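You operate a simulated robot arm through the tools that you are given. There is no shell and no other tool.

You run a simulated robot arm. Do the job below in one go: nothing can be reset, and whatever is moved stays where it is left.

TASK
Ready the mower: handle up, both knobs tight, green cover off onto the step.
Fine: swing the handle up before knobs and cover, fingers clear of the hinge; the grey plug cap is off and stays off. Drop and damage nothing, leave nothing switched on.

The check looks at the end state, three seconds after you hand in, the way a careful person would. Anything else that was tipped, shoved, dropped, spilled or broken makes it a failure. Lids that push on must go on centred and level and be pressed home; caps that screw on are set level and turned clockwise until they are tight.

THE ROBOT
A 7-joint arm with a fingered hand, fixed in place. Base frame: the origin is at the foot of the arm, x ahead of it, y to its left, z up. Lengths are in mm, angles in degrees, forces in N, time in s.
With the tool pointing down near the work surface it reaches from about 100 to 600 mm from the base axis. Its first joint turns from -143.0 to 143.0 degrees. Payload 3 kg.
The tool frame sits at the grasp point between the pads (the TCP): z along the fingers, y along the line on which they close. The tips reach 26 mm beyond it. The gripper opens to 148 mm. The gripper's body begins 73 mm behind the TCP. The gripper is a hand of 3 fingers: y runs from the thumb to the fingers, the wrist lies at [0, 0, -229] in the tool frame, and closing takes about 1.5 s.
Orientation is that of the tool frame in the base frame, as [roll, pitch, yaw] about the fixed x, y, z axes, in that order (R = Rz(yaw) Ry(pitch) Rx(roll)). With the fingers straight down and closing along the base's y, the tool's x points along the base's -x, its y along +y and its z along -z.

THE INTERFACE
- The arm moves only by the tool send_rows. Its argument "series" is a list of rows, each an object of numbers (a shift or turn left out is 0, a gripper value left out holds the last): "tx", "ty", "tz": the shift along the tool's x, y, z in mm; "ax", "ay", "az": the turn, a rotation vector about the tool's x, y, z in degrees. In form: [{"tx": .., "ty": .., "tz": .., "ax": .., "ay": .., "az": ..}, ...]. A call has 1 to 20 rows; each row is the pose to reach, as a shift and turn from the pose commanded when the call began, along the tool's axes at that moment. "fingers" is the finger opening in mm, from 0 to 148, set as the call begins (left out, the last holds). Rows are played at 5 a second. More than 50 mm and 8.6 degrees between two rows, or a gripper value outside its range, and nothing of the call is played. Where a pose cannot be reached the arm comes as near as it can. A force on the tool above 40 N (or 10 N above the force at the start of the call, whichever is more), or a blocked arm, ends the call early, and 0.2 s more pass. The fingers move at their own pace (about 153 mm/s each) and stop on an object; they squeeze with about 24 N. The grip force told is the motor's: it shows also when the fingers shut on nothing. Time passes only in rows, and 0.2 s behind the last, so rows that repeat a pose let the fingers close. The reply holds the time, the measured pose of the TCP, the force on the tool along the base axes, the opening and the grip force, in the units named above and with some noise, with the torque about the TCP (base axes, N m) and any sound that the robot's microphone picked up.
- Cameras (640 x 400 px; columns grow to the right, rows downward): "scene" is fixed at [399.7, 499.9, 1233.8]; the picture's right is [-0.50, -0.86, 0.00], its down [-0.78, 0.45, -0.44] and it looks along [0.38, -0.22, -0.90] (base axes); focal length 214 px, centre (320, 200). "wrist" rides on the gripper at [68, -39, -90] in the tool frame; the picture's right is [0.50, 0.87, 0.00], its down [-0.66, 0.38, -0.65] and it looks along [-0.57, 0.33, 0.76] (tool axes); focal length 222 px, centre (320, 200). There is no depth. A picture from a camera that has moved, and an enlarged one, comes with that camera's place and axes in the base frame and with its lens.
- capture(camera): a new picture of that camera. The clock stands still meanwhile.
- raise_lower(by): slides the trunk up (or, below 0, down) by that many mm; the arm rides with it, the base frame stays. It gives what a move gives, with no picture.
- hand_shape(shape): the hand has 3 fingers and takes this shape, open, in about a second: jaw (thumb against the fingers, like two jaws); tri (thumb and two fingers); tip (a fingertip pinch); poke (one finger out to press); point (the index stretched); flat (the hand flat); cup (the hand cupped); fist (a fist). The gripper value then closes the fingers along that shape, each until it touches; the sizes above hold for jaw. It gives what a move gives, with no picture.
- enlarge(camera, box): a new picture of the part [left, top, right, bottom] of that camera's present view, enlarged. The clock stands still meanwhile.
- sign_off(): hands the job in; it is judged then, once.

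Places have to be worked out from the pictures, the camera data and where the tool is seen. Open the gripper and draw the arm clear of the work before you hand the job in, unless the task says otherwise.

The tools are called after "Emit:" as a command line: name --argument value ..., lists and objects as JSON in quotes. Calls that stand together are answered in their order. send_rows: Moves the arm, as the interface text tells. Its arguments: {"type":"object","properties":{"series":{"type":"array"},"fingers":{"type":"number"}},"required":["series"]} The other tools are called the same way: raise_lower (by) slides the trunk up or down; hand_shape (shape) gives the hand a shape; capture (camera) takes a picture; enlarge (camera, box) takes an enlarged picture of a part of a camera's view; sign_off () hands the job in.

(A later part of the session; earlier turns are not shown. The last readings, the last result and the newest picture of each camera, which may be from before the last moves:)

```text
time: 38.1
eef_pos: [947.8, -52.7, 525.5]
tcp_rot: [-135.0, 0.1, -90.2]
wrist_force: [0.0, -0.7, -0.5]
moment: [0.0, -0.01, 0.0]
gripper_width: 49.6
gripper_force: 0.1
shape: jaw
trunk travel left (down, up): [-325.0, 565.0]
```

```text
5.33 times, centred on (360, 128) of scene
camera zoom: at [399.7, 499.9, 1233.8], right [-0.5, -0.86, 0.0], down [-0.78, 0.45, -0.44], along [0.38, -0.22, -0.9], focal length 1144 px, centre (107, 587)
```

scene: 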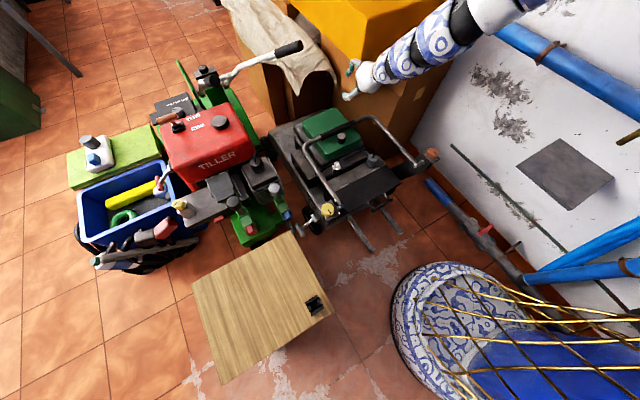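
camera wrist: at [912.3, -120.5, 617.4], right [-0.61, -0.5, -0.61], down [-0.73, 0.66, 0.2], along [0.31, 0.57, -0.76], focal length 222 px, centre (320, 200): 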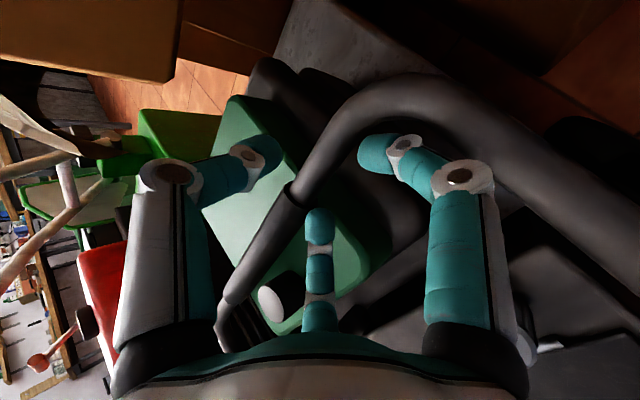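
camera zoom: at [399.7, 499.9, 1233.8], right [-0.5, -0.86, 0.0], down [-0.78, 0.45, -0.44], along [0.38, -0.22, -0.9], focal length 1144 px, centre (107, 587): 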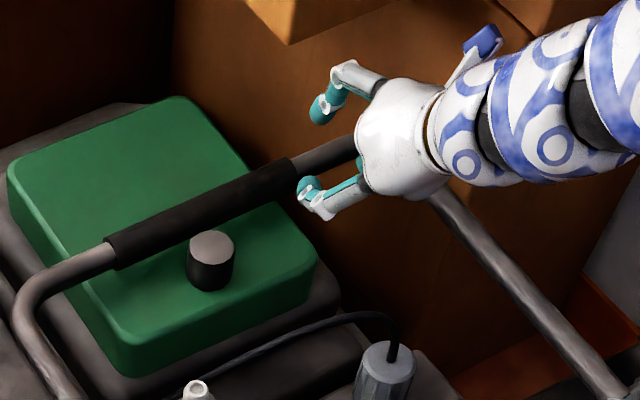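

The tube starts bending near the outer finger, so I shift 9 mm left and advance the remaining 35 mm with 46 mm opening.

Emit:
send_rows --series '[{"tx": -9, "ty": -1}, {"tx": -9, "ty": -2, "tz": 10}, {"tx": -9, "ty": -2, "tz": 20}, {"tx": -9, "ty": -2, "tz": 28}, {"tx": -9, "ty": -2, "tz": 36}]' --fingers 46

Emit:
capture --camera "wrist"

Emit:
enlarge --camera "scene" --box '[310, 90, 410, 165]'

```text
time: 39.3
eef_pos: [972.5, -44.7, 501.7]
tcp_rot: [-134.9, 0.0, -90.1]
wrist_force: [-10.3, -0.7, 1.4]
moment: [0.13, 0.22, 0.25]
gripper_width: 47.3
gripper_force: 0.0
shape: jaw
trunk travel left (down, up): [-325.0, 565.0]
```

```text
taken
camera wrist: at [938.0, -112.8, 593.5], right [-0.61, -0.5, -0.61], down [-0.73, 0.66, 0.19], along [0.31, 0.57, -0.77], focal length 222 px, centre (320, 200)
```

wrist: 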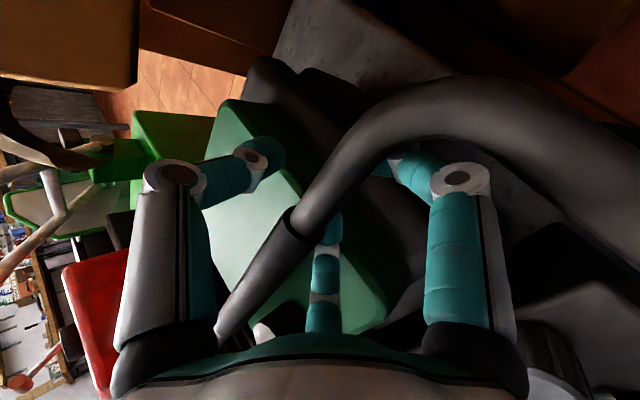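

```text
5.33 times, centred on (360, 128) of scene
camera zoom: at [399.7, 499.9, 1233.8], right [-0.5, -0.86, 0.0], down [-0.78, 0.45, -0.44], along [0.38, -0.22, -0.9], focal length 1144 px, centre (107, 587)
```

zoom: 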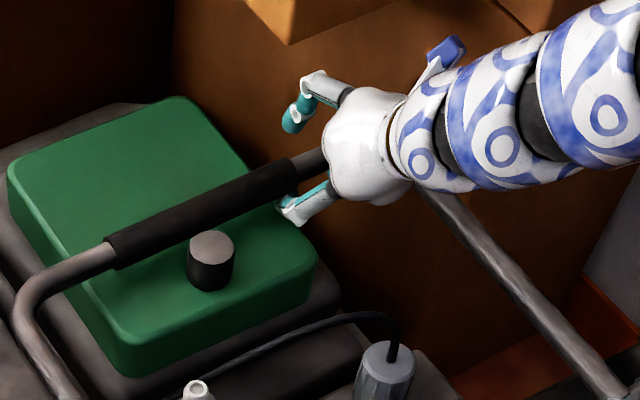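

Light contact (10 N), and the tube now lies between thumb and fingers. I close the fingers around the tube to a loose cage.

Emit:
send_rows --series '[{"tz": 0}, {"tz": 0}, {"tz": 0}, {"tz": 0}]' --fingers 28

Emit:
capture --camera "wrist"

```text
time: 40.3
eef_pos: [973.5, -44.6, 501.4]
tcp_rot: [-134.9, 0.2, -90.1]
wrist_force: [-7.4, 0.3, -6.0]
moment: [-0.07, 0.1, 0.08]
gripper_width: 30.7
gripper_force: 0.0
shape: jaw
trunk travel left (down, up): [-325.0, 565.0]
```

```text
taken
camera wrist: at [938.3, -112.3, 593.0], right [-0.61, -0.5, -0.61], down [-0.73, 0.66, 0.19], along [0.31, 0.57, -0.77], focal length 222 px, centre (320, 200)
```

wrist: 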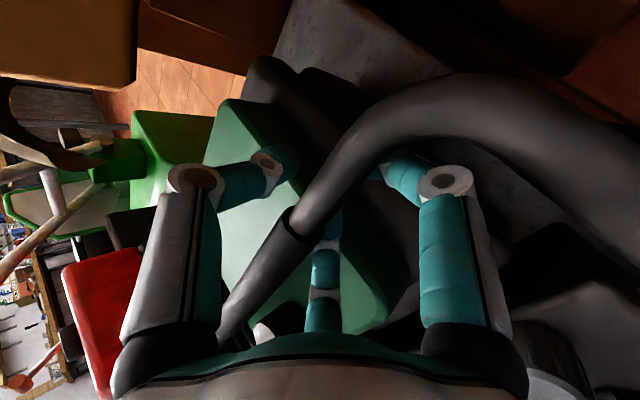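

The lower fingers touch the tube. I close a bit more and lift gently by 15 mm to feel the handle's weight.

Emit:
send_rows --series '[{"tz": 0}, {"tz": 0}, {"ty": -3.5, "tz": -3.5}, {"ty": -7, "tz": -7}, {"ty": -10.6, "tz": -10.6}, {"ty": -10.6, "tz": -10.6}]' --fingers 22

Emit:
capture --camera "wrist"

```text
time: 41.7
eef_pos: [975.0, -45.2, 517.8]
tcp_rot: [-134.8, 0.1, -90.1]
wrist_force: [-10.2, 0.0, -7.1]
moment: [0.02, 0.1, 0.03]
gripper_width: 24.6
gripper_force: 0.1
shape: jaw
trunk travel left (down, up): [-325.0, 565.0]
```

```text
taken
camera wrist: at [939.4, -112.0, 609.2], right [-0.61, -0.5, -0.61], down [-0.73, 0.66, 0.19], along [0.31, 0.57, -0.76], focal length 222 px, centre (320, 200)
```

wrist: 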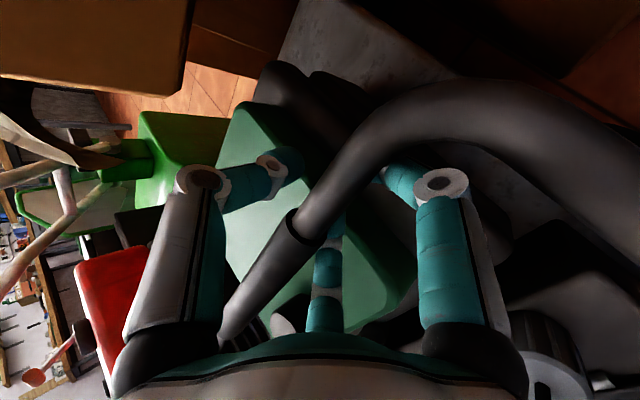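

The handle follows with about 7–10 N. I lower 10 mm to see whether the hinge holds the handle by friction or whether it rests on my fingers.

Emit:
send_rows --series '[{"ty": 3.5, "tz": 3.5}, {"ty": 7, "tz": 7}, {"ty": 7, "tz": 7}]'

```text
time: 42.5
eef_pos: [976.1, -44.6, 506.9]
tcp_rot: [-134.9, 0.1, -90.1]
wrist_force: [-1.6, 0.0, -1.5]
moment: [-0.05, 0.0, 0.03]
gripper_width: 22.6
gripper_force: 0.0
shape: jaw
trunk travel left (down, up): [-325.0, 565.0]
```

The load nearly vanished on lowering, which hints the hinge has some friction. I lift further, about 60 mm along the arc, then back off 12 mm to test again.

Emit:
send_rows --series '[{"ty": -7, "tz": -7}, {"ty": -14, "tz": -14}, {"ty": -21, "tz": -21.5}, {"ty": -28, "tz": -29}, {"ty": -35, "tz": -36.5}, {"ty": -41, "tz": -44}, {"ty": -41, "tz": -44}]'

Emit:
send_rows --series '[{"ty": 4, "tz": 4}, {"ty": 8.5, "tz": 8.5}, {"ty": 8.5, "tz": 8.5}]'

Emit:
capture --camera "wrist"

```text
time: 44.1
eef_pos: [971.1, -43.2, 565.5]
tcp_rot: [-135.0, 0.1, -90.1]
wrist_force: [-11.3, -0.5, -9.2]
moment: [-0.18, -0.02, 0.03]
gripper_width: 23.7
gripper_force: 0.0
shape: jaw
trunk travel left (down, up): [-325.0, 565.0]
```

```text
time: 44.9
eef_pos: [973.1, -46.0, 556.1]
tcp_rot: [-134.9, 0.0, -90.1]
wrist_force: [-2.3, -0.3, -0.8]
moment: [-0.05, 0.02, 0.09]
gripper_width: 22.6
gripper_force: 0.1
shape: jaw
trunk travel left (down, up): [-325.0, 565.0]
```

```text
taken
camera wrist: at [936.8, -112.5, 646.9], right [-0.61, -0.5, -0.61], down [-0.73, 0.66, 0.19], along [0.31, 0.57, -0.76], focal length 222 px, centre (320, 200)
```

wrist: 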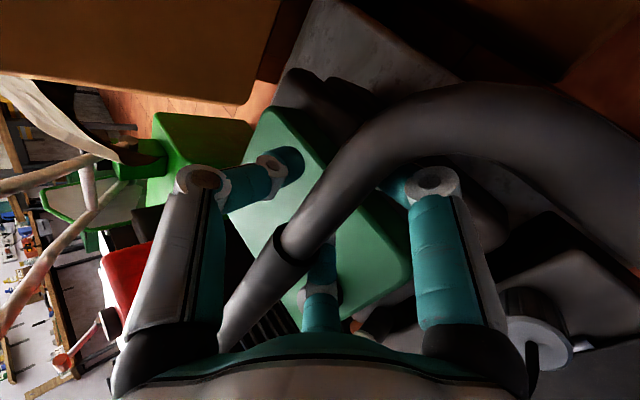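

The load vanished again while still 50 mm up, so the hinge friction appears to carry the handle. One more 10 mm down to confirm.

Emit:
send_rows --series '[{"ty": 3.5, "tz": 3.5}, {"ty": 7, "tz": 7}, {"ty": 7, "tz": 7}]'

Emit:
capture --camera "wrist"

```text
time: 45.7
eef_pos: [971.4, -44.4, 544.5]
tcp_rot: [-134.9, 0.1, -90.1]
wrist_force: [0.0, -0.2, 0.5]
moment: [0.0, 0.0, 0.01]
gripper_width: 22.3
gripper_force: 0.0
shape: jaw
trunk travel left (down, up): [-325.0, 565.0]
```

```text
taken
camera wrist: at [936.5, -111.6, 636.3], right [-0.61, -0.5, -0.61], down [-0.73, 0.66, 0.19], along [0.31, 0.57, -0.76], focal length 222 px, centre (320, 200)
```

wrist: 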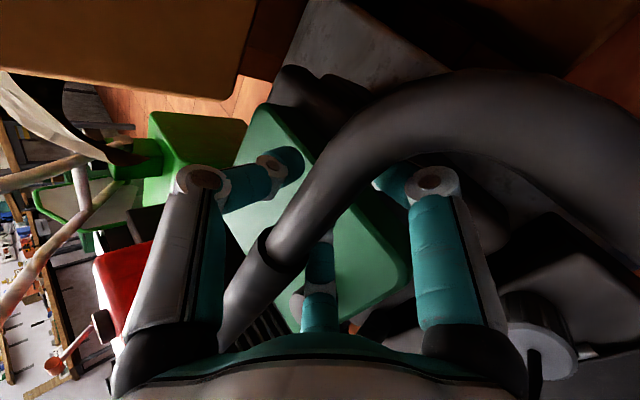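

Confirmed: the handle stays where it is put (hinge friction). So I can lift it in stages, letting go and re-gripping. I now raise the trunk 60 with the tube caged, lifting the bar further.

Emit:
raise_lower --by 60

Emit:
capture --camera "wrist"

```text
time: 46.7
eef_pos: [969.8, -43.7, 602.5]
tcp_rot: [-135.1, 0.0, -90.0]
wrist_force: [-33.9, -0.3, -17.1]
moment: [-0.11, -0.14, 0.05]
gripper_width: 26.1
gripper_force: 0.1
shape: jaw
trunk travel left (down, up): [-385.0, 505.0]
```

```text
taken
camera wrist: at [934.7, -110.9, 694.6], right [-0.61, -0.5, -0.61], down [-0.73, 0.65, 0.2], along [0.3, 0.57, -0.77], focal length 222 px, centre (320, 200)
```

wrist: 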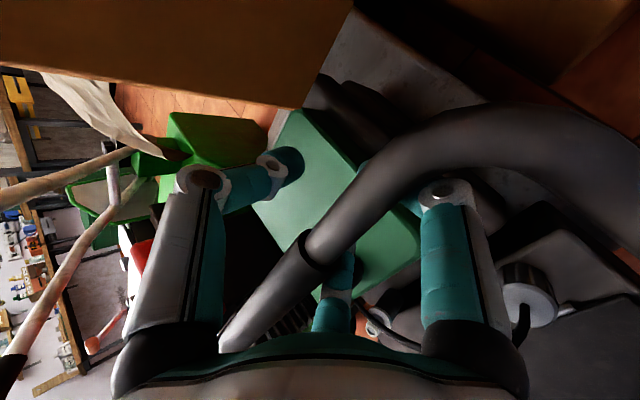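

The bar pushes back toward −x as expected from its arc. I ease the hand back 15 mm, then continue in smaller alternations.

Emit:
send_rows --series '[{"ty": 5, "tz": -5}, {"ty": 10.6, "tz": -10.6}, {"ty": 10.6, "tz": -10.6}]'

Emit:
raise_lower --by 40

```text
time: 47.5
eef_pos: [957.7, -44.1, 605.2]
tcp_rot: [-134.8, 0.1, -90.0]
wrist_force: [-3.1, 0.3, -7.6]
moment: [-0.07, -0.1, 0.07]
gripper_width: 22.5
gripper_force: 0.0
shape: jaw
trunk travel left (down, up): [-385.0, 505.0]
```

```text
time: 48.3
eef_pos: [950.3, -43.1, 637.7]
tcp_rot: [-135.7, 0.2, -89.9]
wrist_force: [-23.2, -1.7, -15.2]
moment: [-0.15, -0.19, 0.19]
gripper_width: 24.3
gripper_force: 0.2
shape: jaw
trunk travel left (down, up): [-425.0, 465.0]
stopped: the force on the tool passed its limit at 42 N (the readings are from after the stop); the commanded pose is now the measured one
```

Handle is now at roughly 27°. I release it (it holds by friction), back out along the tool axis and raise the trunk to get a better working height.

Emit:
send_rows --series '[{"ty": 6, "tz": -6}, {"ty": 6, "tz": -6}]'

Emit:
send_rows --series '[{"tz": 0}, {"tz": 0}, {"tz": 0}]' --fingers 56

Emit:
capture --camera "scene"

Emit:
capture --camera "wrist"

```text
time: 48.9
eef_pos: [945.4, -42.6, 639.7]
tcp_rot: [-135.2, 0.1, -90.0]
wrist_force: [-11.8, -1.2, -12.7]
moment: [-0.1, -0.18, 0.13]
gripper_width: 23.6
gripper_force: 0.1
shape: jaw
trunk travel left (down, up): [-425.0, 465.0]
```

```text
time: 49.7
eef_pos: [945.7, -42.7, 641.2]
tcp_rot: [-135.2, 0.0, -90.0]
wrist_force: [-4.6, 2.3, -6.2]
moment: [-0.05, -0.16, -0.03]
gripper_width: 53.8
gripper_force: 0.1
shape: jaw
trunk travel left (down, up): [-425.0, 465.0]
```

```text
taken
```

scene: 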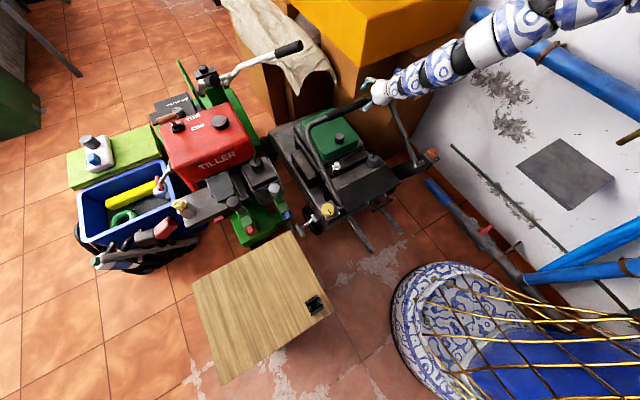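

```text
taken
camera wrist: at [911.1, -110.4, 732.4], right [-0.62, -0.5, -0.61], down [-0.73, 0.65, 0.2], along [0.3, 0.57, -0.77], focal length 222 px, centre (320, 200)
```

wrist: 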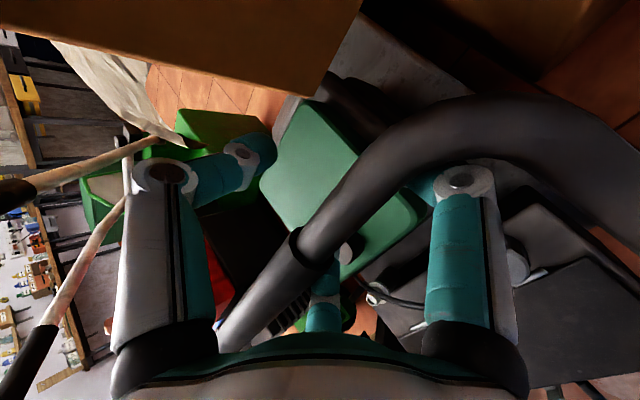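

The handle holds at ~27°. I ease off the tube and withdraw the hand along its axis, then raise the trunk.

Emit:
send_rows --series '[{"ty": 5}, {"ty": 8}, {"ty": 8, "tz": -15}, {"ty": 8, "tz": -35}, {"ty": 8, "tz": -60}, {"ty": 8, "tz": -85}]'

Emit:
raise_lower --by 120

Emit:
capture --camera "wrist"

Emit:
enlarge --camera "scene" --box '[280, 60, 440, 180]'

```text
time: 51.1
eef_pos: [914.9, -43.0, 660.1]
tcp_rot: [-135.3, 0.2, -90.1]
wrist_force: [0.2, 0.2, -3.0]
moment: [-0.03, 0.03, -0.01]
gripper_width: 56.9
gripper_force: 0.0
shape: jaw
out of reach, approached as far as the arm can: row 5, 6
trunk travel left (down, up): [-425.0, 465.0]
```

```text
time: 52.6
eef_pos: [916.1, -42.3, 780.7]
tcp_rot: [-135.2, 0.1, -90.0]
wrist_force: [-0.3, -0.8, -0.5]
moment: [-0.03, -0.01, -0.01]
gripper_width: 56.2
gripper_force: 0.1
shape: jaw
trunk travel left (down, up): [-545.0, 345.0]
```

```text
taken
camera wrist: at [880.7, -110.5, 871.5], right [-0.62, -0.5, -0.61], down [-0.73, 0.65, 0.2], along [0.3, 0.57, -0.77], focal length 222 px, centre (320, 200)
```

wrist: 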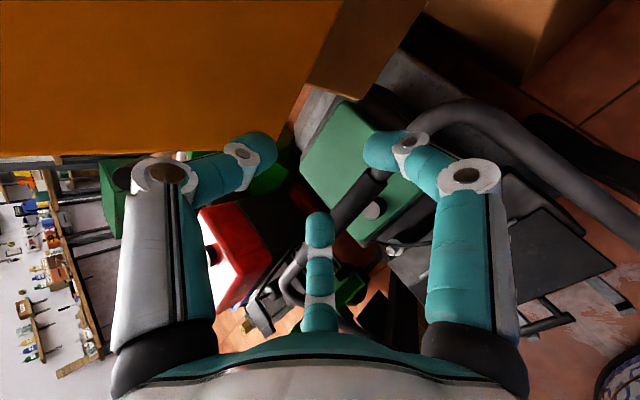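

```text
3.33 times, centred on (360, 120) of scene
camera zoom: at [399.7, 499.9, 1233.8], right [-0.5, -0.86, 0.0], down [-0.78, 0.45, -0.44], along [0.38, -0.22, -0.9], focal length 715 px, centre (187, 467)
```

zoom: 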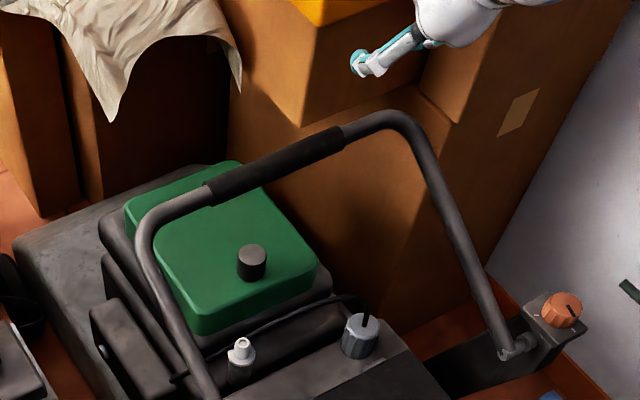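

The handle holds at about 30° (bar at ≈(938, 72, 648)). I now level the hand (pointing forward) and bring it behind the bar so the fingers can lift it from below.

Emit:
send_rows --series '[{"tx": -4, "ty": 20, "tz": 5, "ax": 6.7}, {"tx": -8, "ty": 40, "tz": 15, "ax": 13.3}, {"tx": -11, "ty": 60, "tz": 27, "ax": 20}, {"tx": -15, "ty": 80, "tz": 40, "ax": 26.7}, {"tx": -18, "ty": 100, "tz": 53, "ax": 33.3}, {"tx": -22, "ty": 121, "tz": 67, "ax": 40}]' --fingers 60

Emit:
capture --camera "wrist"

Emit:
capture --camera "scene"

```text
time: 54.0
eef_pos: [877.6, -22.3, 648.2]
tcp_rot: [-95.2, 0.0, -90.2]
wrist_force: [0.6, -0.3, 0.0]
moment: [-0.03, 0.05, -0.02]
gripper_width: 59.7
gripper_force: 0.1
shape: jaw
out of reach, approached as far as the arm can: row 1, 2
trunk travel left (down, up): [-545.0, 345.0]
```

```text
taken
camera wrist: at [791.3, -89.9, 694.8], right [-0.08, -0.5, -0.86], down [-0.68, 0.66, -0.32], along [0.73, 0.57, -0.39], focal length 222 px, centre (320, 200)
```

wrist: 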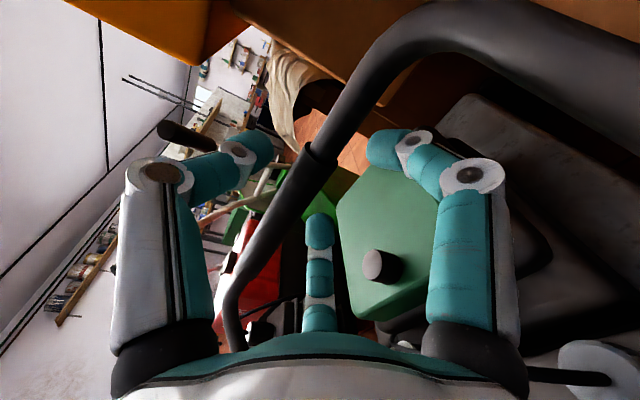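

```text
taken
```

scene: 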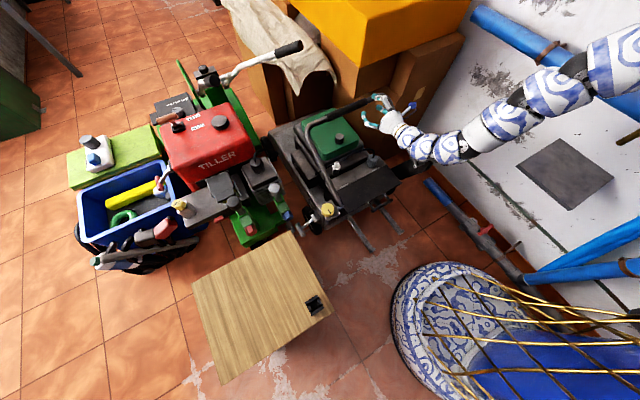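

The bar runs between the thumb and the two lower fingers, slightly low. I lower the hand 12 mm and advance 55 mm so the bar sits in the fingers.

Emit:
send_rows --series '[{"ty": 12}, {"ty": 12, "tz": 15}, {"ty": 12, "tz": 30}, {"ty": 12, "tz": 43}, {"ty": 12, "tz": 55}]'

Emit:
capture --camera "wrist"

```text
time: 55.2
eef_pos: [926.2, -18.2, 635.2]
tcp_rot: [-95.3, 0.2, -90.0]
wrist_force: [-0.3, 0.2, 0.3]
moment: [0.0, 0.04, 0.02]
gripper_width: 60.1
gripper_force: 0.0
shape: jaw
out of reach, approached as far as the arm can: row 5
trunk travel left (down, up): [-545.0, 345.0]
```

```text
taken
camera wrist: at [840.6, -86.1, 683.3], right [-0.08, -0.5, -0.86], down [-0.69, 0.66, -0.31], along [0.72, 0.57, -0.39], focal length 222 px, centre (320, 200)
```

wrist: 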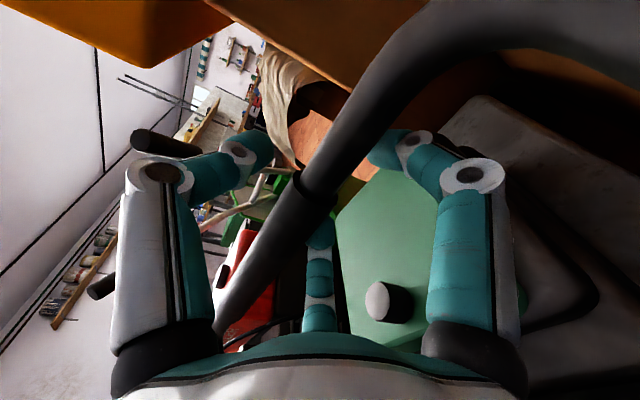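

The bar is in place with no force. I close to a snug hold and lift along the arc with the arm.

Emit:
send_rows --series '[{"tz": 0}, {"tz": 0}, {"tz": 0}, {"tz": 0}]' --fingers 28

Emit:
capture --camera "wrist"

```text
time: 56.2
eef_pos: [928.6, -18.5, 636.8]
tcp_rot: [-95.1, 0.1, -90.0]
wrist_force: [14.8, 0.4, 1.4]
moment: [-0.01, -0.17, 0.02]
gripper_width: 20.9
gripper_force: 24.0
shape: jaw
trunk travel left (down, up): [-545.0, 345.0]
```

```text
taken
camera wrist: at [841.4, -85.9, 683.9], right [-0.08, -0.5, -0.86], down [-0.69, 0.66, -0.32], along [0.72, 0.57, -0.39], focal length 222 px, centre (320, 200)
```

wrist: 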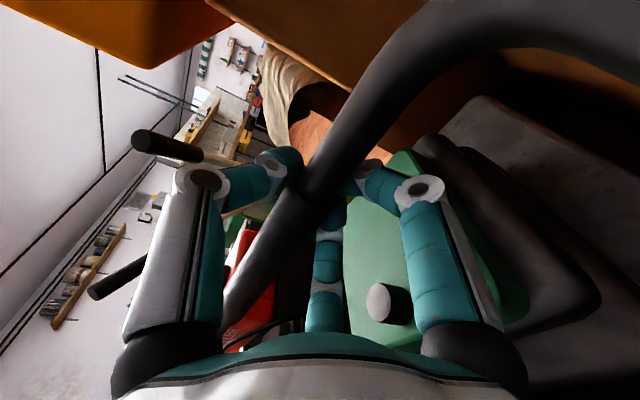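

The fingers now wrap the bar with a firm grip. I move along the hinge arc (radius ≈327 about (655, 485)) by 10° first.

Emit:
send_rows --series '[{"ty": -9.2, "tz": -6.7}, {"ty": -18.2, "tz": -13.8}, {"ty": -26.9, "tz": -21.1}, {"ty": -35.4, "tz": -28.8}, {"ty": -43.6, "tz": -36.7}]'

```text
time: 56.5
eef_pos: [921.9, -19.4, 633.4]
tcp_rot: [-96.4, -0.5, -90.2]
wrist_force: [10.8, 3.4, 5.9]
moment: [-0.15, -0.09, 0.06]
gripper_width: 17.7
gripper_force: 24.2
shape: jaw
trunk travel left (down, up): [-545.0, 345.0]
stopped in row 1: the force on the tool passed its limit at 44 N (the readings are from after the stop); the commanded pose is now the measured one
```

It stopped at once with a force peak, so the direction or grip isn't right. I look before doing anything else.

Emit:
capture --camera "wrist"

Emit:
enlarge --camera "scene" --box '[330, 70, 430, 145]'

Emit:
capture --camera "scene"

```text
taken
camera wrist: at [836.9, -86.2, 682.0], right [-0.1, -0.51, -0.86], down [-0.69, 0.65, -0.31], along [0.72, 0.56, -0.41], focal length 222 px, centre (320, 200)
```

wrist: 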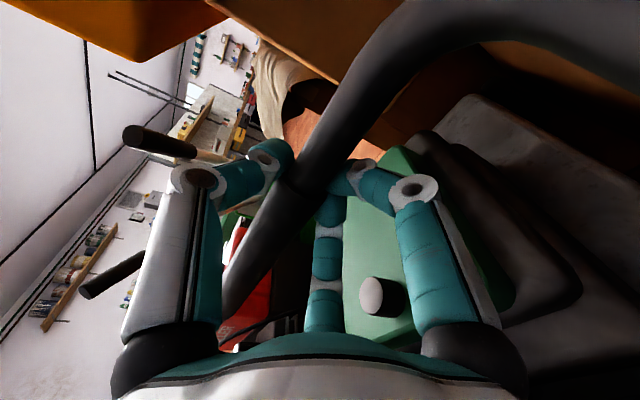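

```text
5.33 times, centred on (380, 108) of scene
camera zoom: at [399.7, 499.9, 1233.8], right [-0.5, -0.86, 0.0], down [-0.78, 0.45, -0.44], along [0.38, -0.22, -0.9], focal length 1144 px, centre (0, 693)
```

zoom: 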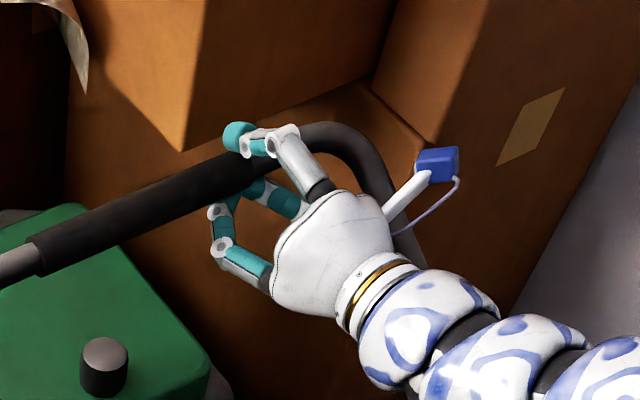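

```text
taken
```

scene: 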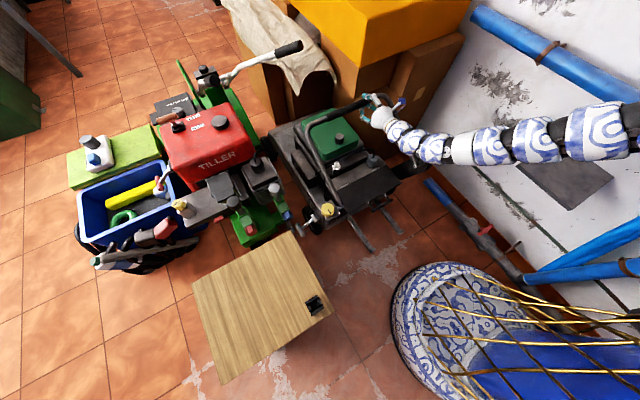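

The thumb hooks over the bar and the fingers lie below it; the peak was probably from squeezing plus speed. I loosen the squeeze slightly and lift slowly.

Emit:
send_rows --series '[{"tz": 0}, {"tz": 0}, {"tz": 0}]' --fingers 42

Emit:
send_rows --series '[{"ty": -3}, {"ty": -6}, {"ty": -9}, {"ty": -12}, {"ty": -12}]'

Emit:
capture --camera "wrist"

```text
time: 57.4
eef_pos: [919.3, -19.7, 631.1]
tcp_rot: [-96.5, -0.5, -90.1]
wrist_force: [2.1, -0.8, 0.3]
moment: [-0.02, 0.04, 0.0]
gripper_width: 42.3
gripper_force: 0.1
shape: jaw
trunk travel left (down, up): [-545.0, 345.0]
```

```text
time: 58.5
eef_pos: [920.9, -19.0, 642.4]
tcp_rot: [-96.6, -0.4, -90.0]
wrist_force: [-0.3, 0.2, -5.8]
moment: [-0.08, 0.1, 0.01]
gripper_width: 43.0
gripper_force: 0.0
shape: jaw
trunk travel left (down, up): [-545.0, 345.0]
```

```text
taken
camera wrist: at [836.9, -86.6, 691.7], right [-0.1, -0.51, -0.86], down [-0.69, 0.65, -0.31], along [0.71, 0.56, -0.42], focal length 222 px, centre (320, 200)
```

wrist: 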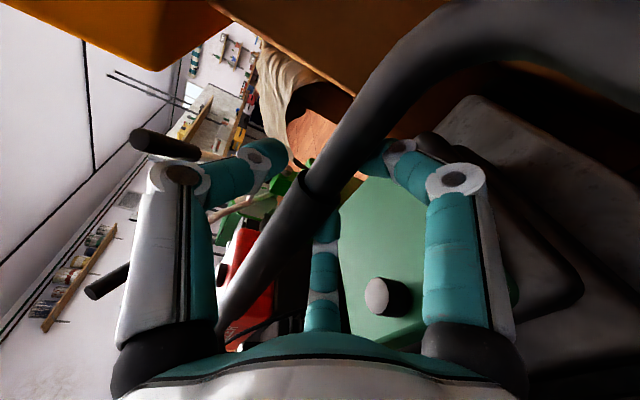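

Contact is gentle now (6 N). I follow the arc upward slowly, about 6 mm per row, for 10°.

Emit:
send_rows --series '[{"ty": -4.5, "tz": -3.4}, {"ty": -9, "tz": -7.1}, {"ty": -13.4, "tz": -10.7}, {"ty": -17.8, "tz": -14.4}, {"ty": -22, "tz": -18.1}, {"ty": -26.2, "tz": -22}, {"ty": -30.4, "tz": -26}, {"ty": -34.5, "tz": -29.9}, {"ty": -38.4, "tz": -34}, {"ty": -42.4, "tz": -38.1}]'

Emit:
capture --camera "wrist"

```text
time: 60.8
eef_pos: [888.4, -18.1, 688.1]
tcp_rot: [-96.4, -0.5, -90.1]
wrist_force: [2.6, -2.1, -4.6]
moment: [-0.06, 0.01, -0.07]
gripper_width: 42.6
gripper_force: 0.0
shape: jaw
trunk travel left (down, up): [-545.0, 345.0]
```

```text
taken
camera wrist: at [804.6, -85.8, 739.2], right [-0.1, -0.51, -0.86], down [-0.69, 0.65, -0.31], along [0.72, 0.56, -0.41], focal length 222 px, centre (320, 200)
```

wrist: 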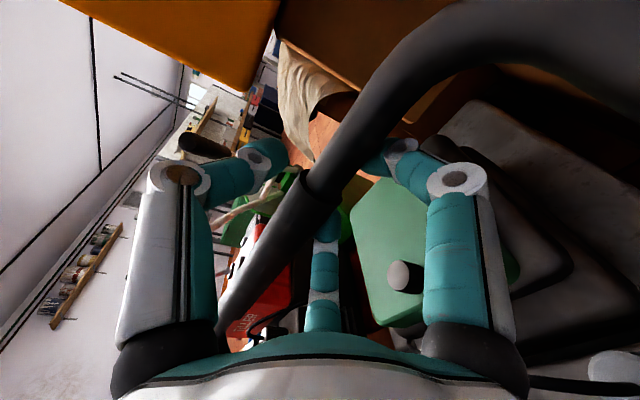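

The handle follows smoothly (≈40°). I continue along the arc to about 54°.

Emit:
send_rows --series '[{"ty": -3.9, "tz": -4.2}, {"ty": -7.7, "tz": -8.5}, {"ty": -11.4, "tz": -12.8}, {"ty": -15, "tz": -17.2}, {"ty": -18.6, "tz": -21.7}, {"ty": -22, "tz": -26.2}, {"ty": -25.4, "tz": -30.8}, {"ty": -28.7, "tz": -35.5}, {"ty": -32, "tz": -40.2}, {"ty": -35.2, "tz": -44.9}, {"ty": -38.2, "tz": -49.8}, {"ty": -41.2, "tz": -54.6}, {"ty": -44.1, "tz": -59.6}, {"ty": -46.9, "tz": -64.5}]'

Emit:
capture --camera "wrist"

Emit:
capture --camera "scene"

```text
time: 63.8
eef_pos: [829.5, -18.7, 744.1]
tcp_rot: [-96.5, -0.5, -90.0]
wrist_force: [4.4, -0.6, -4.7]
moment: [-0.05, 0.02, -0.03]
gripper_width: 42.6
gripper_force: 0.0
shape: jaw
trunk travel left (down, up): [-545.0, 345.0]
```

```text
taken
camera wrist: at [744.5, -85.3, 792.5], right [-0.1, -0.51, -0.86], down [-0.69, 0.65, -0.31], along [0.72, 0.56, -0.42], focal length 222 px, centre (320, 200)
```

wrist: 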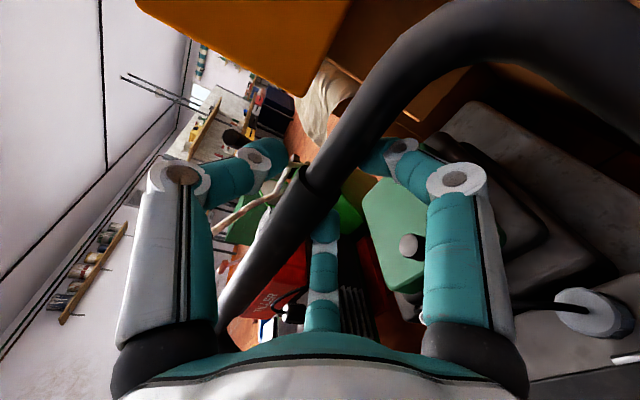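

```text
taken
```

scene: 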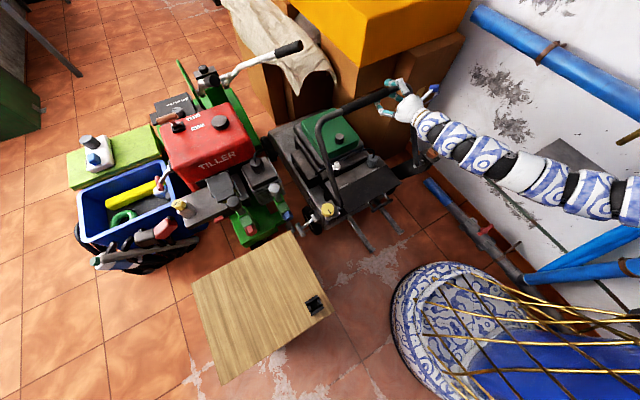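

The handle is at about 54°. I open slightly and slide the hand left along the bar to the middle of the grip (y≈75), which gives the arm more room.

Emit:
send_rows --series '[{"tx": 0}, {"tx": -10}, {"tx": -20}, {"tx": -30}, {"tx": -40}, {"tx": -50}, {"tx": -60}, {"tx": -70}, {"tx": -80}, {"tx": -90}]' --fingers 58

Emit:
capture --camera "wrist"

```text
time: 66.0
eef_pos: [830.0, 71.1, 740.6]
tcp_rot: [-96.5, -0.5, -90.2]
wrist_force: [-0.4, -0.7, -2.0]
moment: [0.0, 0.01, 0.0]
gripper_width: 58.7
gripper_force: 0.2
shape: jaw
trunk travel left (down, up): [-545.0, 345.0]
```

```text
taken
camera wrist: at [745.0, 3.5, 791.1], right [-0.1, -0.51, -0.86], down [-0.69, 0.65, -0.31], along [0.72, 0.56, -0.42], focal length 222 px, centre (320, 200)
```

wrist: 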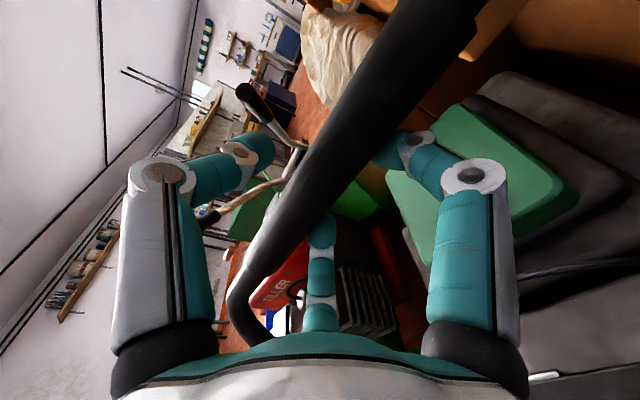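

The hand is centred on the grip. The handle holds, so I open, withdraw ~55 mm, and raise the trunk 188 to gain range for the upper part of the swing.

Emit:
send_rows --series '[{"tz": 0}, {"tz": -10}, {"tz": -22}, {"tz": -34}, {"tz": -46}, {"tz": -56}]' --fingers 78

Emit:
raise_lower --by 188

Emit:
capture --camera "scene"

Emit:
capture --camera "wrist"

```text
time: 67.3
eef_pos: [773.7, 71.6, 748.7]
tcp_rot: [-96.5, -0.4, -90.0]
wrist_force: [0.3, -0.5, -0.8]
moment: [0.02, -0.02, 0.0]
gripper_width: 77.6
gripper_force: 0.1
shape: jaw
trunk travel left (down, up): [-545.0, 345.0]
```

```text
time: 69.4
eef_pos: [772.9, 71.4, 935.7]
tcp_rot: [-96.5, -0.5, -90.1]
wrist_force: [-0.1, -0.6, 0.5]
moment: [0.0, -0.02, -0.01]
gripper_width: 77.8
gripper_force: 0.0
shape: jaw
trunk travel left (down, up): [-733.0, 157.0]
```

```text
taken
```

scene: 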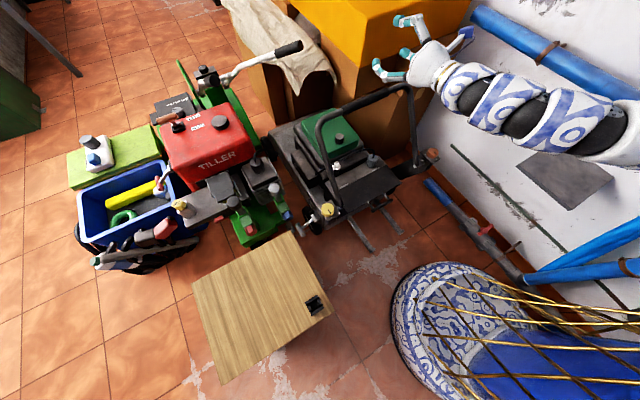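

```text
taken
camera wrist: at [689.4, 4.1, 985.9], right [-0.1, -0.51, -0.86], down [-0.69, 0.65, -0.31], along [0.72, 0.56, -0.42], focal length 222 px, centre (320, 200)
```

wrist: 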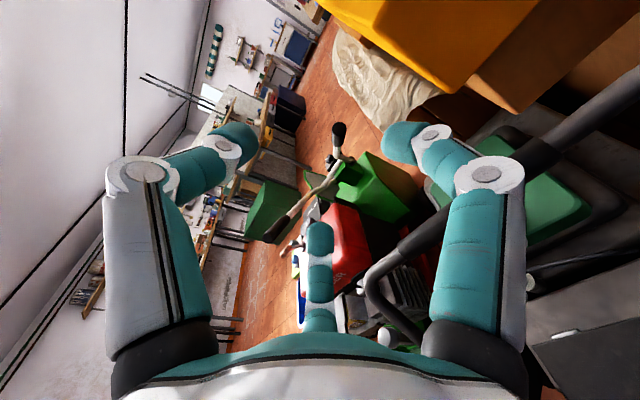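

The handle stays put at ~54°. I bring the hand down behind the bar at y≈88 again.

Emit:
send_rows --series '[{"tx": -3, "ty": 32, "tz": 3.5}, {"tx": -6, "ty": 63, "tz": 7}, {"tx": -9, "ty": 95, "tz": 10.5}, {"tx": -12, "ty": 126, "tz": 14}, {"tx": -15, "ty": 158, "tz": 17.5}, {"tx": -17, "ty": 190, "tz": 21.5}]' --fingers 66

Emit:
capture --camera "wrist"

```text
time: 71.0
eef_pos: [719.4, 190.0, 750.0]
tcp_rot: [-96.3, 0.1, -81.0]
wrist_force: [0.6, -1.1, 0.0]
moment: [-0.01, -0.01, 0.01]
gripper_width: 65.9
gripper_force: 0.1
shape: jaw
out of reach, approached as far as the arm can: row 6
trunk travel left (down, up): [-733.0, 157.0]
stopped in row 6: the arm was blocked; the commanded pose is now the measured one
```

```text
taken
camera wrist: at [646.7, 110.6, 798.8], right [-0.02, -0.51, -0.86], down [-0.79, 0.54, -0.3], along [0.62, 0.67, -0.41], focal length 222 px, centre (320, 200)
```

wrist: 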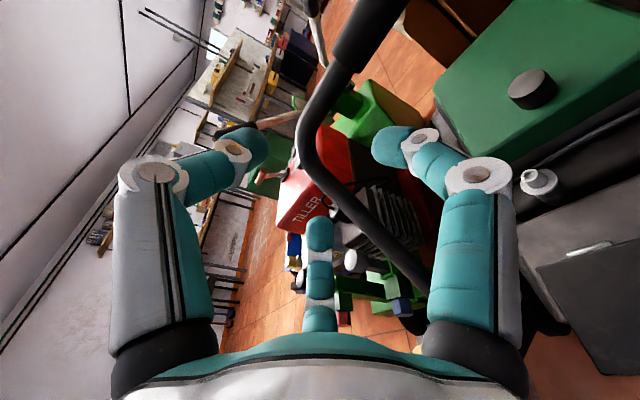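

The arm deviated and reports being blocked. I check the scene for contact of the forearm or elbow with anything.

Emit:
capture --camera "scene"

Emit:
enlarge --camera "scene" --box '[320, 60, 540, 220]'

```text
taken
```

scene: 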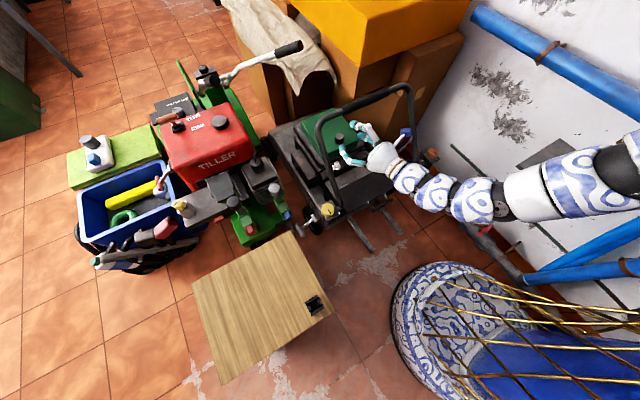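

```text
2.50 times, centred on (430, 140) of scene
camera zoom: at [399.7, 499.9, 1233.8], right [-0.5, -0.86, 0.0], down [-0.78, 0.45, -0.44], along [0.38, -0.22, -0.9], focal length 536 px, centre (45, 350)
```

zoom: 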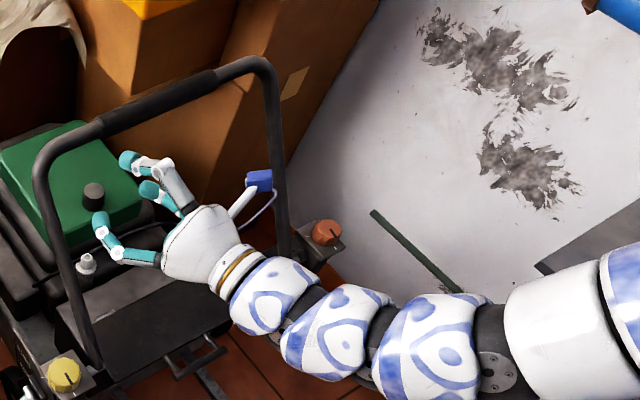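

No contact visible; it is a posture limit when the shoulder is too high above the hand. I return to the earlier safe pose just behind the bar (a bit higher) and then lower the trunk a little.

Emit:
send_rows --series '[{"tx": 5, "ty": -20, "tz": 0, "ay": 1}, {"tx": 30, "ty": -35, "tz": 5, "ay": 3}, {"tx": 60, "ty": -42, "tz": 12, "ay": 5, "az": 0.5}, {"tx": 90, "ty": -44, "tz": 20, "ay": 7, "az": 0.8}, {"tx": 117, "ty": -44, "tz": 30, "ay": 9, "az": 1}]'

```text
time: 72.2
eef_pos: [770.7, 79.4, 789.4]
tcp_rot: [-96.3, -0.2, -90.1]
wrist_force: [-0.3, -0.3, -0.5]
moment: [0.01, -0.01, -0.01]
gripper_width: 66.2
gripper_force: 0.0
shape: jaw
trunk travel left (down, up): [-733.0, 157.0]
```

Back at a safe pose. I lower the trunk by 45 so the hand is level with the bar.

Emit:
raise_lower --by -45

Emit:
capture --camera "wrist"

```text
time: 73.1
eef_pos: [770.4, 81.2, 744.7]
tcp_rot: [-96.3, 0.0, -90.1]
wrist_force: [1.1, 0.4, -0.6]
moment: [0.01, 0.0, 0.0]
gripper_width: 65.9
gripper_force: 0.1
shape: jaw
trunk travel left (down, up): [-688.0, 202.0]
```

```text
taken
camera wrist: at [685.6, 13.4, 793.9], right [-0.1, -0.5, -0.86], down [-0.69, 0.66, -0.3], along [0.72, 0.56, -0.41], focal length 222 px, centre (320, 200)
```

wrist: 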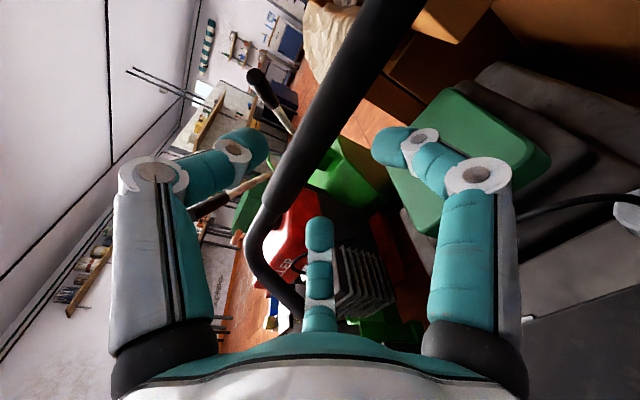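

The bar lies ahead between thumb and fingers, slightly low relative to the hand. I lower 9 mm and slide forward 58 mm onto it.

Emit:
send_rows --series '[{"ty": 9}, {"ty": 9, "tz": 15}, {"ty": 9, "tz": 30}, {"ty": 9, "tz": 45}, {"ty": 9, "tz": 58}]'

Emit:
capture --camera "wrist"

```text
time: 74.3
eef_pos: [823.5, 81.0, 732.9]
tcp_rot: [-96.4, 0.0, -90.0]
wrist_force: [0.4, -0.4, 0.5]
moment: [0.03, 0.0, 0.03]
gripper_width: 66.0
gripper_force: 0.0
shape: jaw
out of reach, approached as far as the arm can: row 5
trunk travel left (down, up): [-688.0, 202.0]
```

```text
taken
camera wrist: at [740.2, 12.3, 781.9], right [-0.1, -0.5, -0.86], down [-0.69, 0.66, -0.3], along [0.72, 0.57, -0.41], focal length 222 px, centre (320, 200)
```

wrist: 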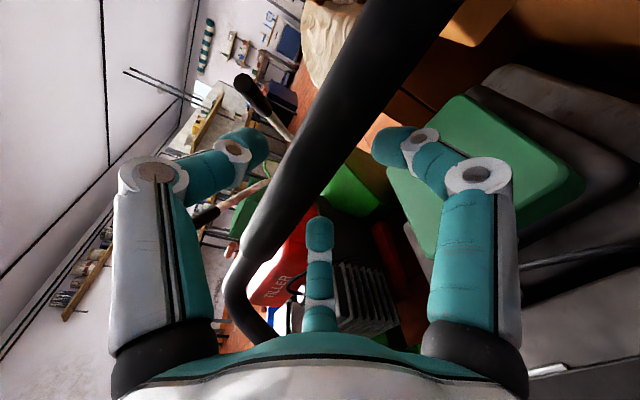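

The bar sits ~15 mm ahead of the grasp point, inside the fingers. I close to a loose cage.

Emit:
send_rows --series '[{"tz": 0}, {"tz": 0}, {"tz": 0}, {"tz": 0}]' --fingers 42

Emit:
capture --camera "wrist"

```text
time: 75.3
eef_pos: [822.8, 80.6, 733.1]
tcp_rot: [-96.2, 0.1, -90.1]
wrist_force: [0.3, 0.6, 1.2]
moment: [0.02, -0.04, 0.0]
gripper_width: 42.9
gripper_force: 0.0
shape: jaw
trunk travel left (down, up): [-688.0, 202.0]
```

```text
taken
camera wrist: at [739.7, 13.0, 782.6], right [-0.1, -0.5, -0.86], down [-0.69, 0.66, -0.3], along [0.72, 0.56, -0.41], focal length 222 px, centre (320, 200)
```

wrist: 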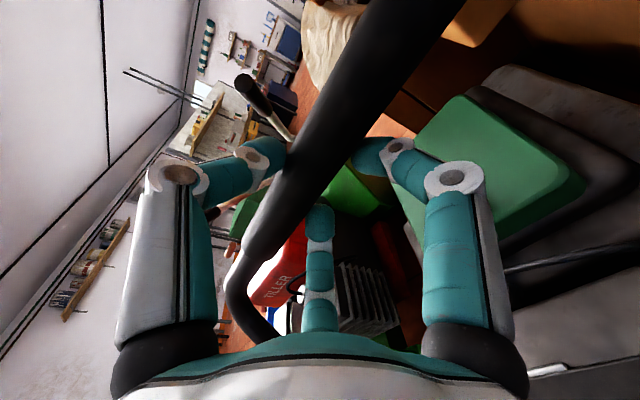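

Caged. I now follow the arc from ~54° to ~72°, slowly.

Emit:
send_rows --series '[{"ty": -4.1, "tz": -7.4}, {"ty": -8.1, "tz": -15}, {"ty": -11.8, "tz": -22.6}, {"ty": -15.3, "tz": -30.4}, {"ty": -18.6, "tz": -38.3}, {"ty": -21.7, "tz": -46.2}, {"ty": -24.6, "tz": -54.1}, {"ty": -27.3, "tz": -62.3}, {"ty": -29.7, "tz": -70.4}, {"ty": -32, "tz": -78.6}, {"ty": -34.1, "tz": -86.8}, {"ty": -36, "tz": -95.1}]'

Emit:
capture --camera "wrist"

Emit:
capture --camera "scene"

```text
time: 77.9
eef_pos: [733.5, 81.4, 779.5]
tcp_rot: [-96.4, 0.0, -90.1]
wrist_force: [0.1, 0.0, 0.2]
moment: [0.0, 0.03, 0.01]
gripper_width: 42.1
gripper_force: 0.2
shape: jaw
trunk travel left (down, up): [-688.0, 202.0]
```

```text
taken
camera wrist: at [648.7, 13.1, 828.0], right [-0.1, -0.5, -0.86], down [-0.69, 0.66, -0.3], along [0.72, 0.56, -0.41], focal length 222 px, centre (320, 200)
```

wrist: 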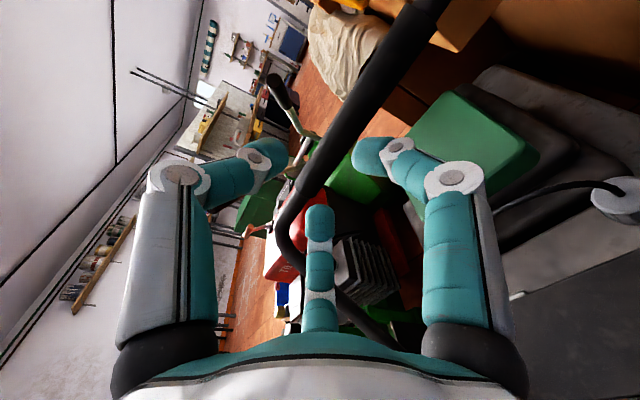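

```text
taken
```

scene: 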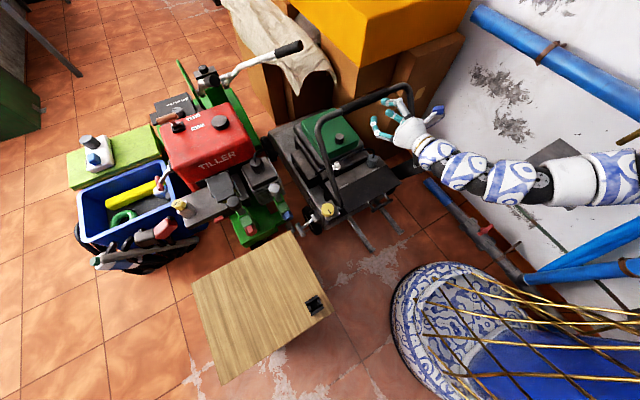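

The loose cage slipped off the bar; the handle stayed at ~54°. I'll go deeper so the fingers can wrap around the bar: first lower the trunk 45 for reach, opening the fingers.

Emit:
raise_lower --by -45

Emit:
send_rows --series '[{"ty": -2, "tz": 15}, {"ty": -4, "tz": 30}, {"ty": -6, "tz": 45}, {"ty": -8, "tz": 60}]' --fingers 70

Emit:
capture --camera "wrist"

```text
time: 78.8
eef_pos: [734.0, 80.8, 733.7]
tcp_rot: [-96.3, -0.1, -90.1]
wrist_force: [-0.4, -0.1, -0.3]
moment: [0.01, -0.01, 0.02]
gripper_width: 42.2
gripper_force: 0.1
shape: jaw
trunk travel left (down, up): [-643.0, 247.0]
```

```text
time: 79.8
eef_pos: [793.5, 79.7, 735.1]
tcp_rot: [-96.4, 0.0, -89.9]
wrist_force: [0.6, 0.2, -0.7]
moment: [-0.03, -0.03, -0.03]
gripper_width: 69.5
gripper_force: 0.1
shape: jaw
trunk travel left (down, up): [-643.0, 247.0]
```

```text
taken
camera wrist: at [708.9, 13.0, 784.2], right [-0.1, -0.5, -0.86], down [-0.69, 0.66, -0.3], along [0.72, 0.57, -0.41], focal length 222 px, centre (320, 200)
```

wrist: 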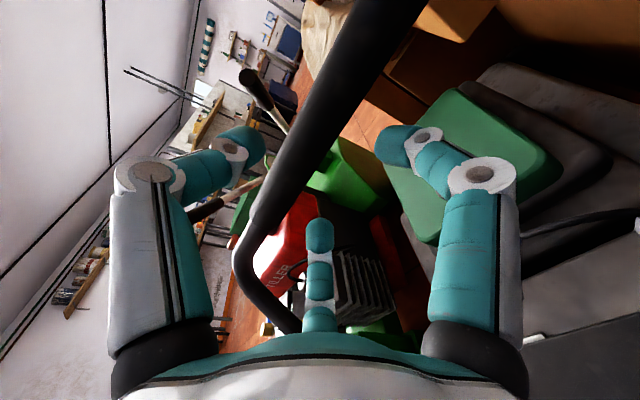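

The bar is centred in the opening, 45 mm ahead. I advance 60 mm so it lies deep in the hand, then close firmly.

Emit:
send_rows --series '[{"tz": 12}, {"tz": 24}, {"tz": 36}, {"tz": 48}, {"tz": 60}]'

Emit:
send_rows --series '[{"tz": 0}, {"tz": 0}, {"tz": 0}, {"tz": 0}, {"tz": 0}, {"tz": 0}]' --fingers 34

Emit:
capture --camera "wrist"

Emit:
enlarge --camera "scene" --box '[330, 70, 430, 145]'

```text
time: 81.0
eef_pos: [854.4, 79.9, 727.8]
tcp_rot: [-96.3, 0.1, -90.1]
wrist_force: [-0.2, 0.9, 0.3]
moment: [-0.01, -0.03, -0.03]
gripper_width: 69.5
gripper_force: 0.1
shape: jaw
trunk travel left (down, up): [-643.0, 247.0]
```

```text
time: 82.4
eef_pos: [854.0, 79.2, 728.5]
tcp_rot: [-96.4, 0.0, -90.1]
wrist_force: [1.1, -0.7, 0.5]
moment: [-0.03, 0.0, 0.01]
gripper_width: 34.4
gripper_force: 0.1
shape: jaw
trunk travel left (down, up): [-643.0, 247.0]
```

```text
taken
camera wrist: at [769.6, 12.4, 777.4], right [-0.1, -0.5, -0.86], down [-0.69, 0.66, -0.3], along [0.72, 0.56, -0.41], focal length 222 px, centre (320, 200)
```

wrist: 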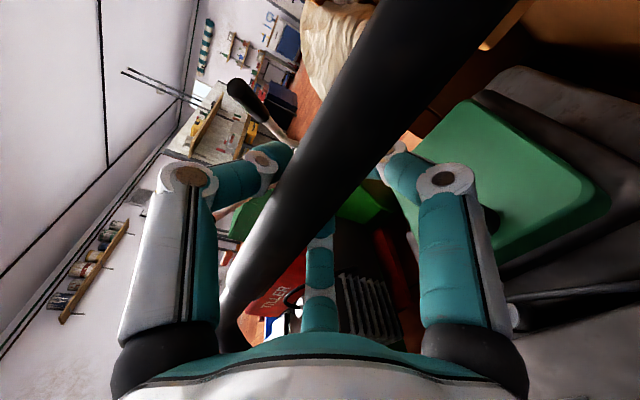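

```text
5.33 times, centred on (380, 108) of scene
camera zoom: at [399.7, 499.9, 1233.8], right [-0.5, -0.86, 0.0], down [-0.78, 0.45, -0.44], along [0.38, -0.22, -0.9], focal length 1144 px, centre (0, 693)
```

zoom: 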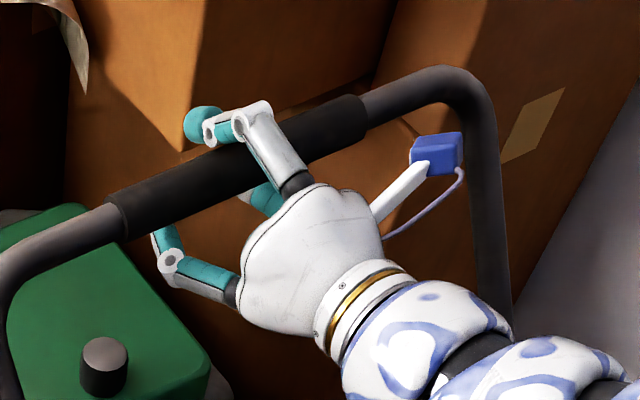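

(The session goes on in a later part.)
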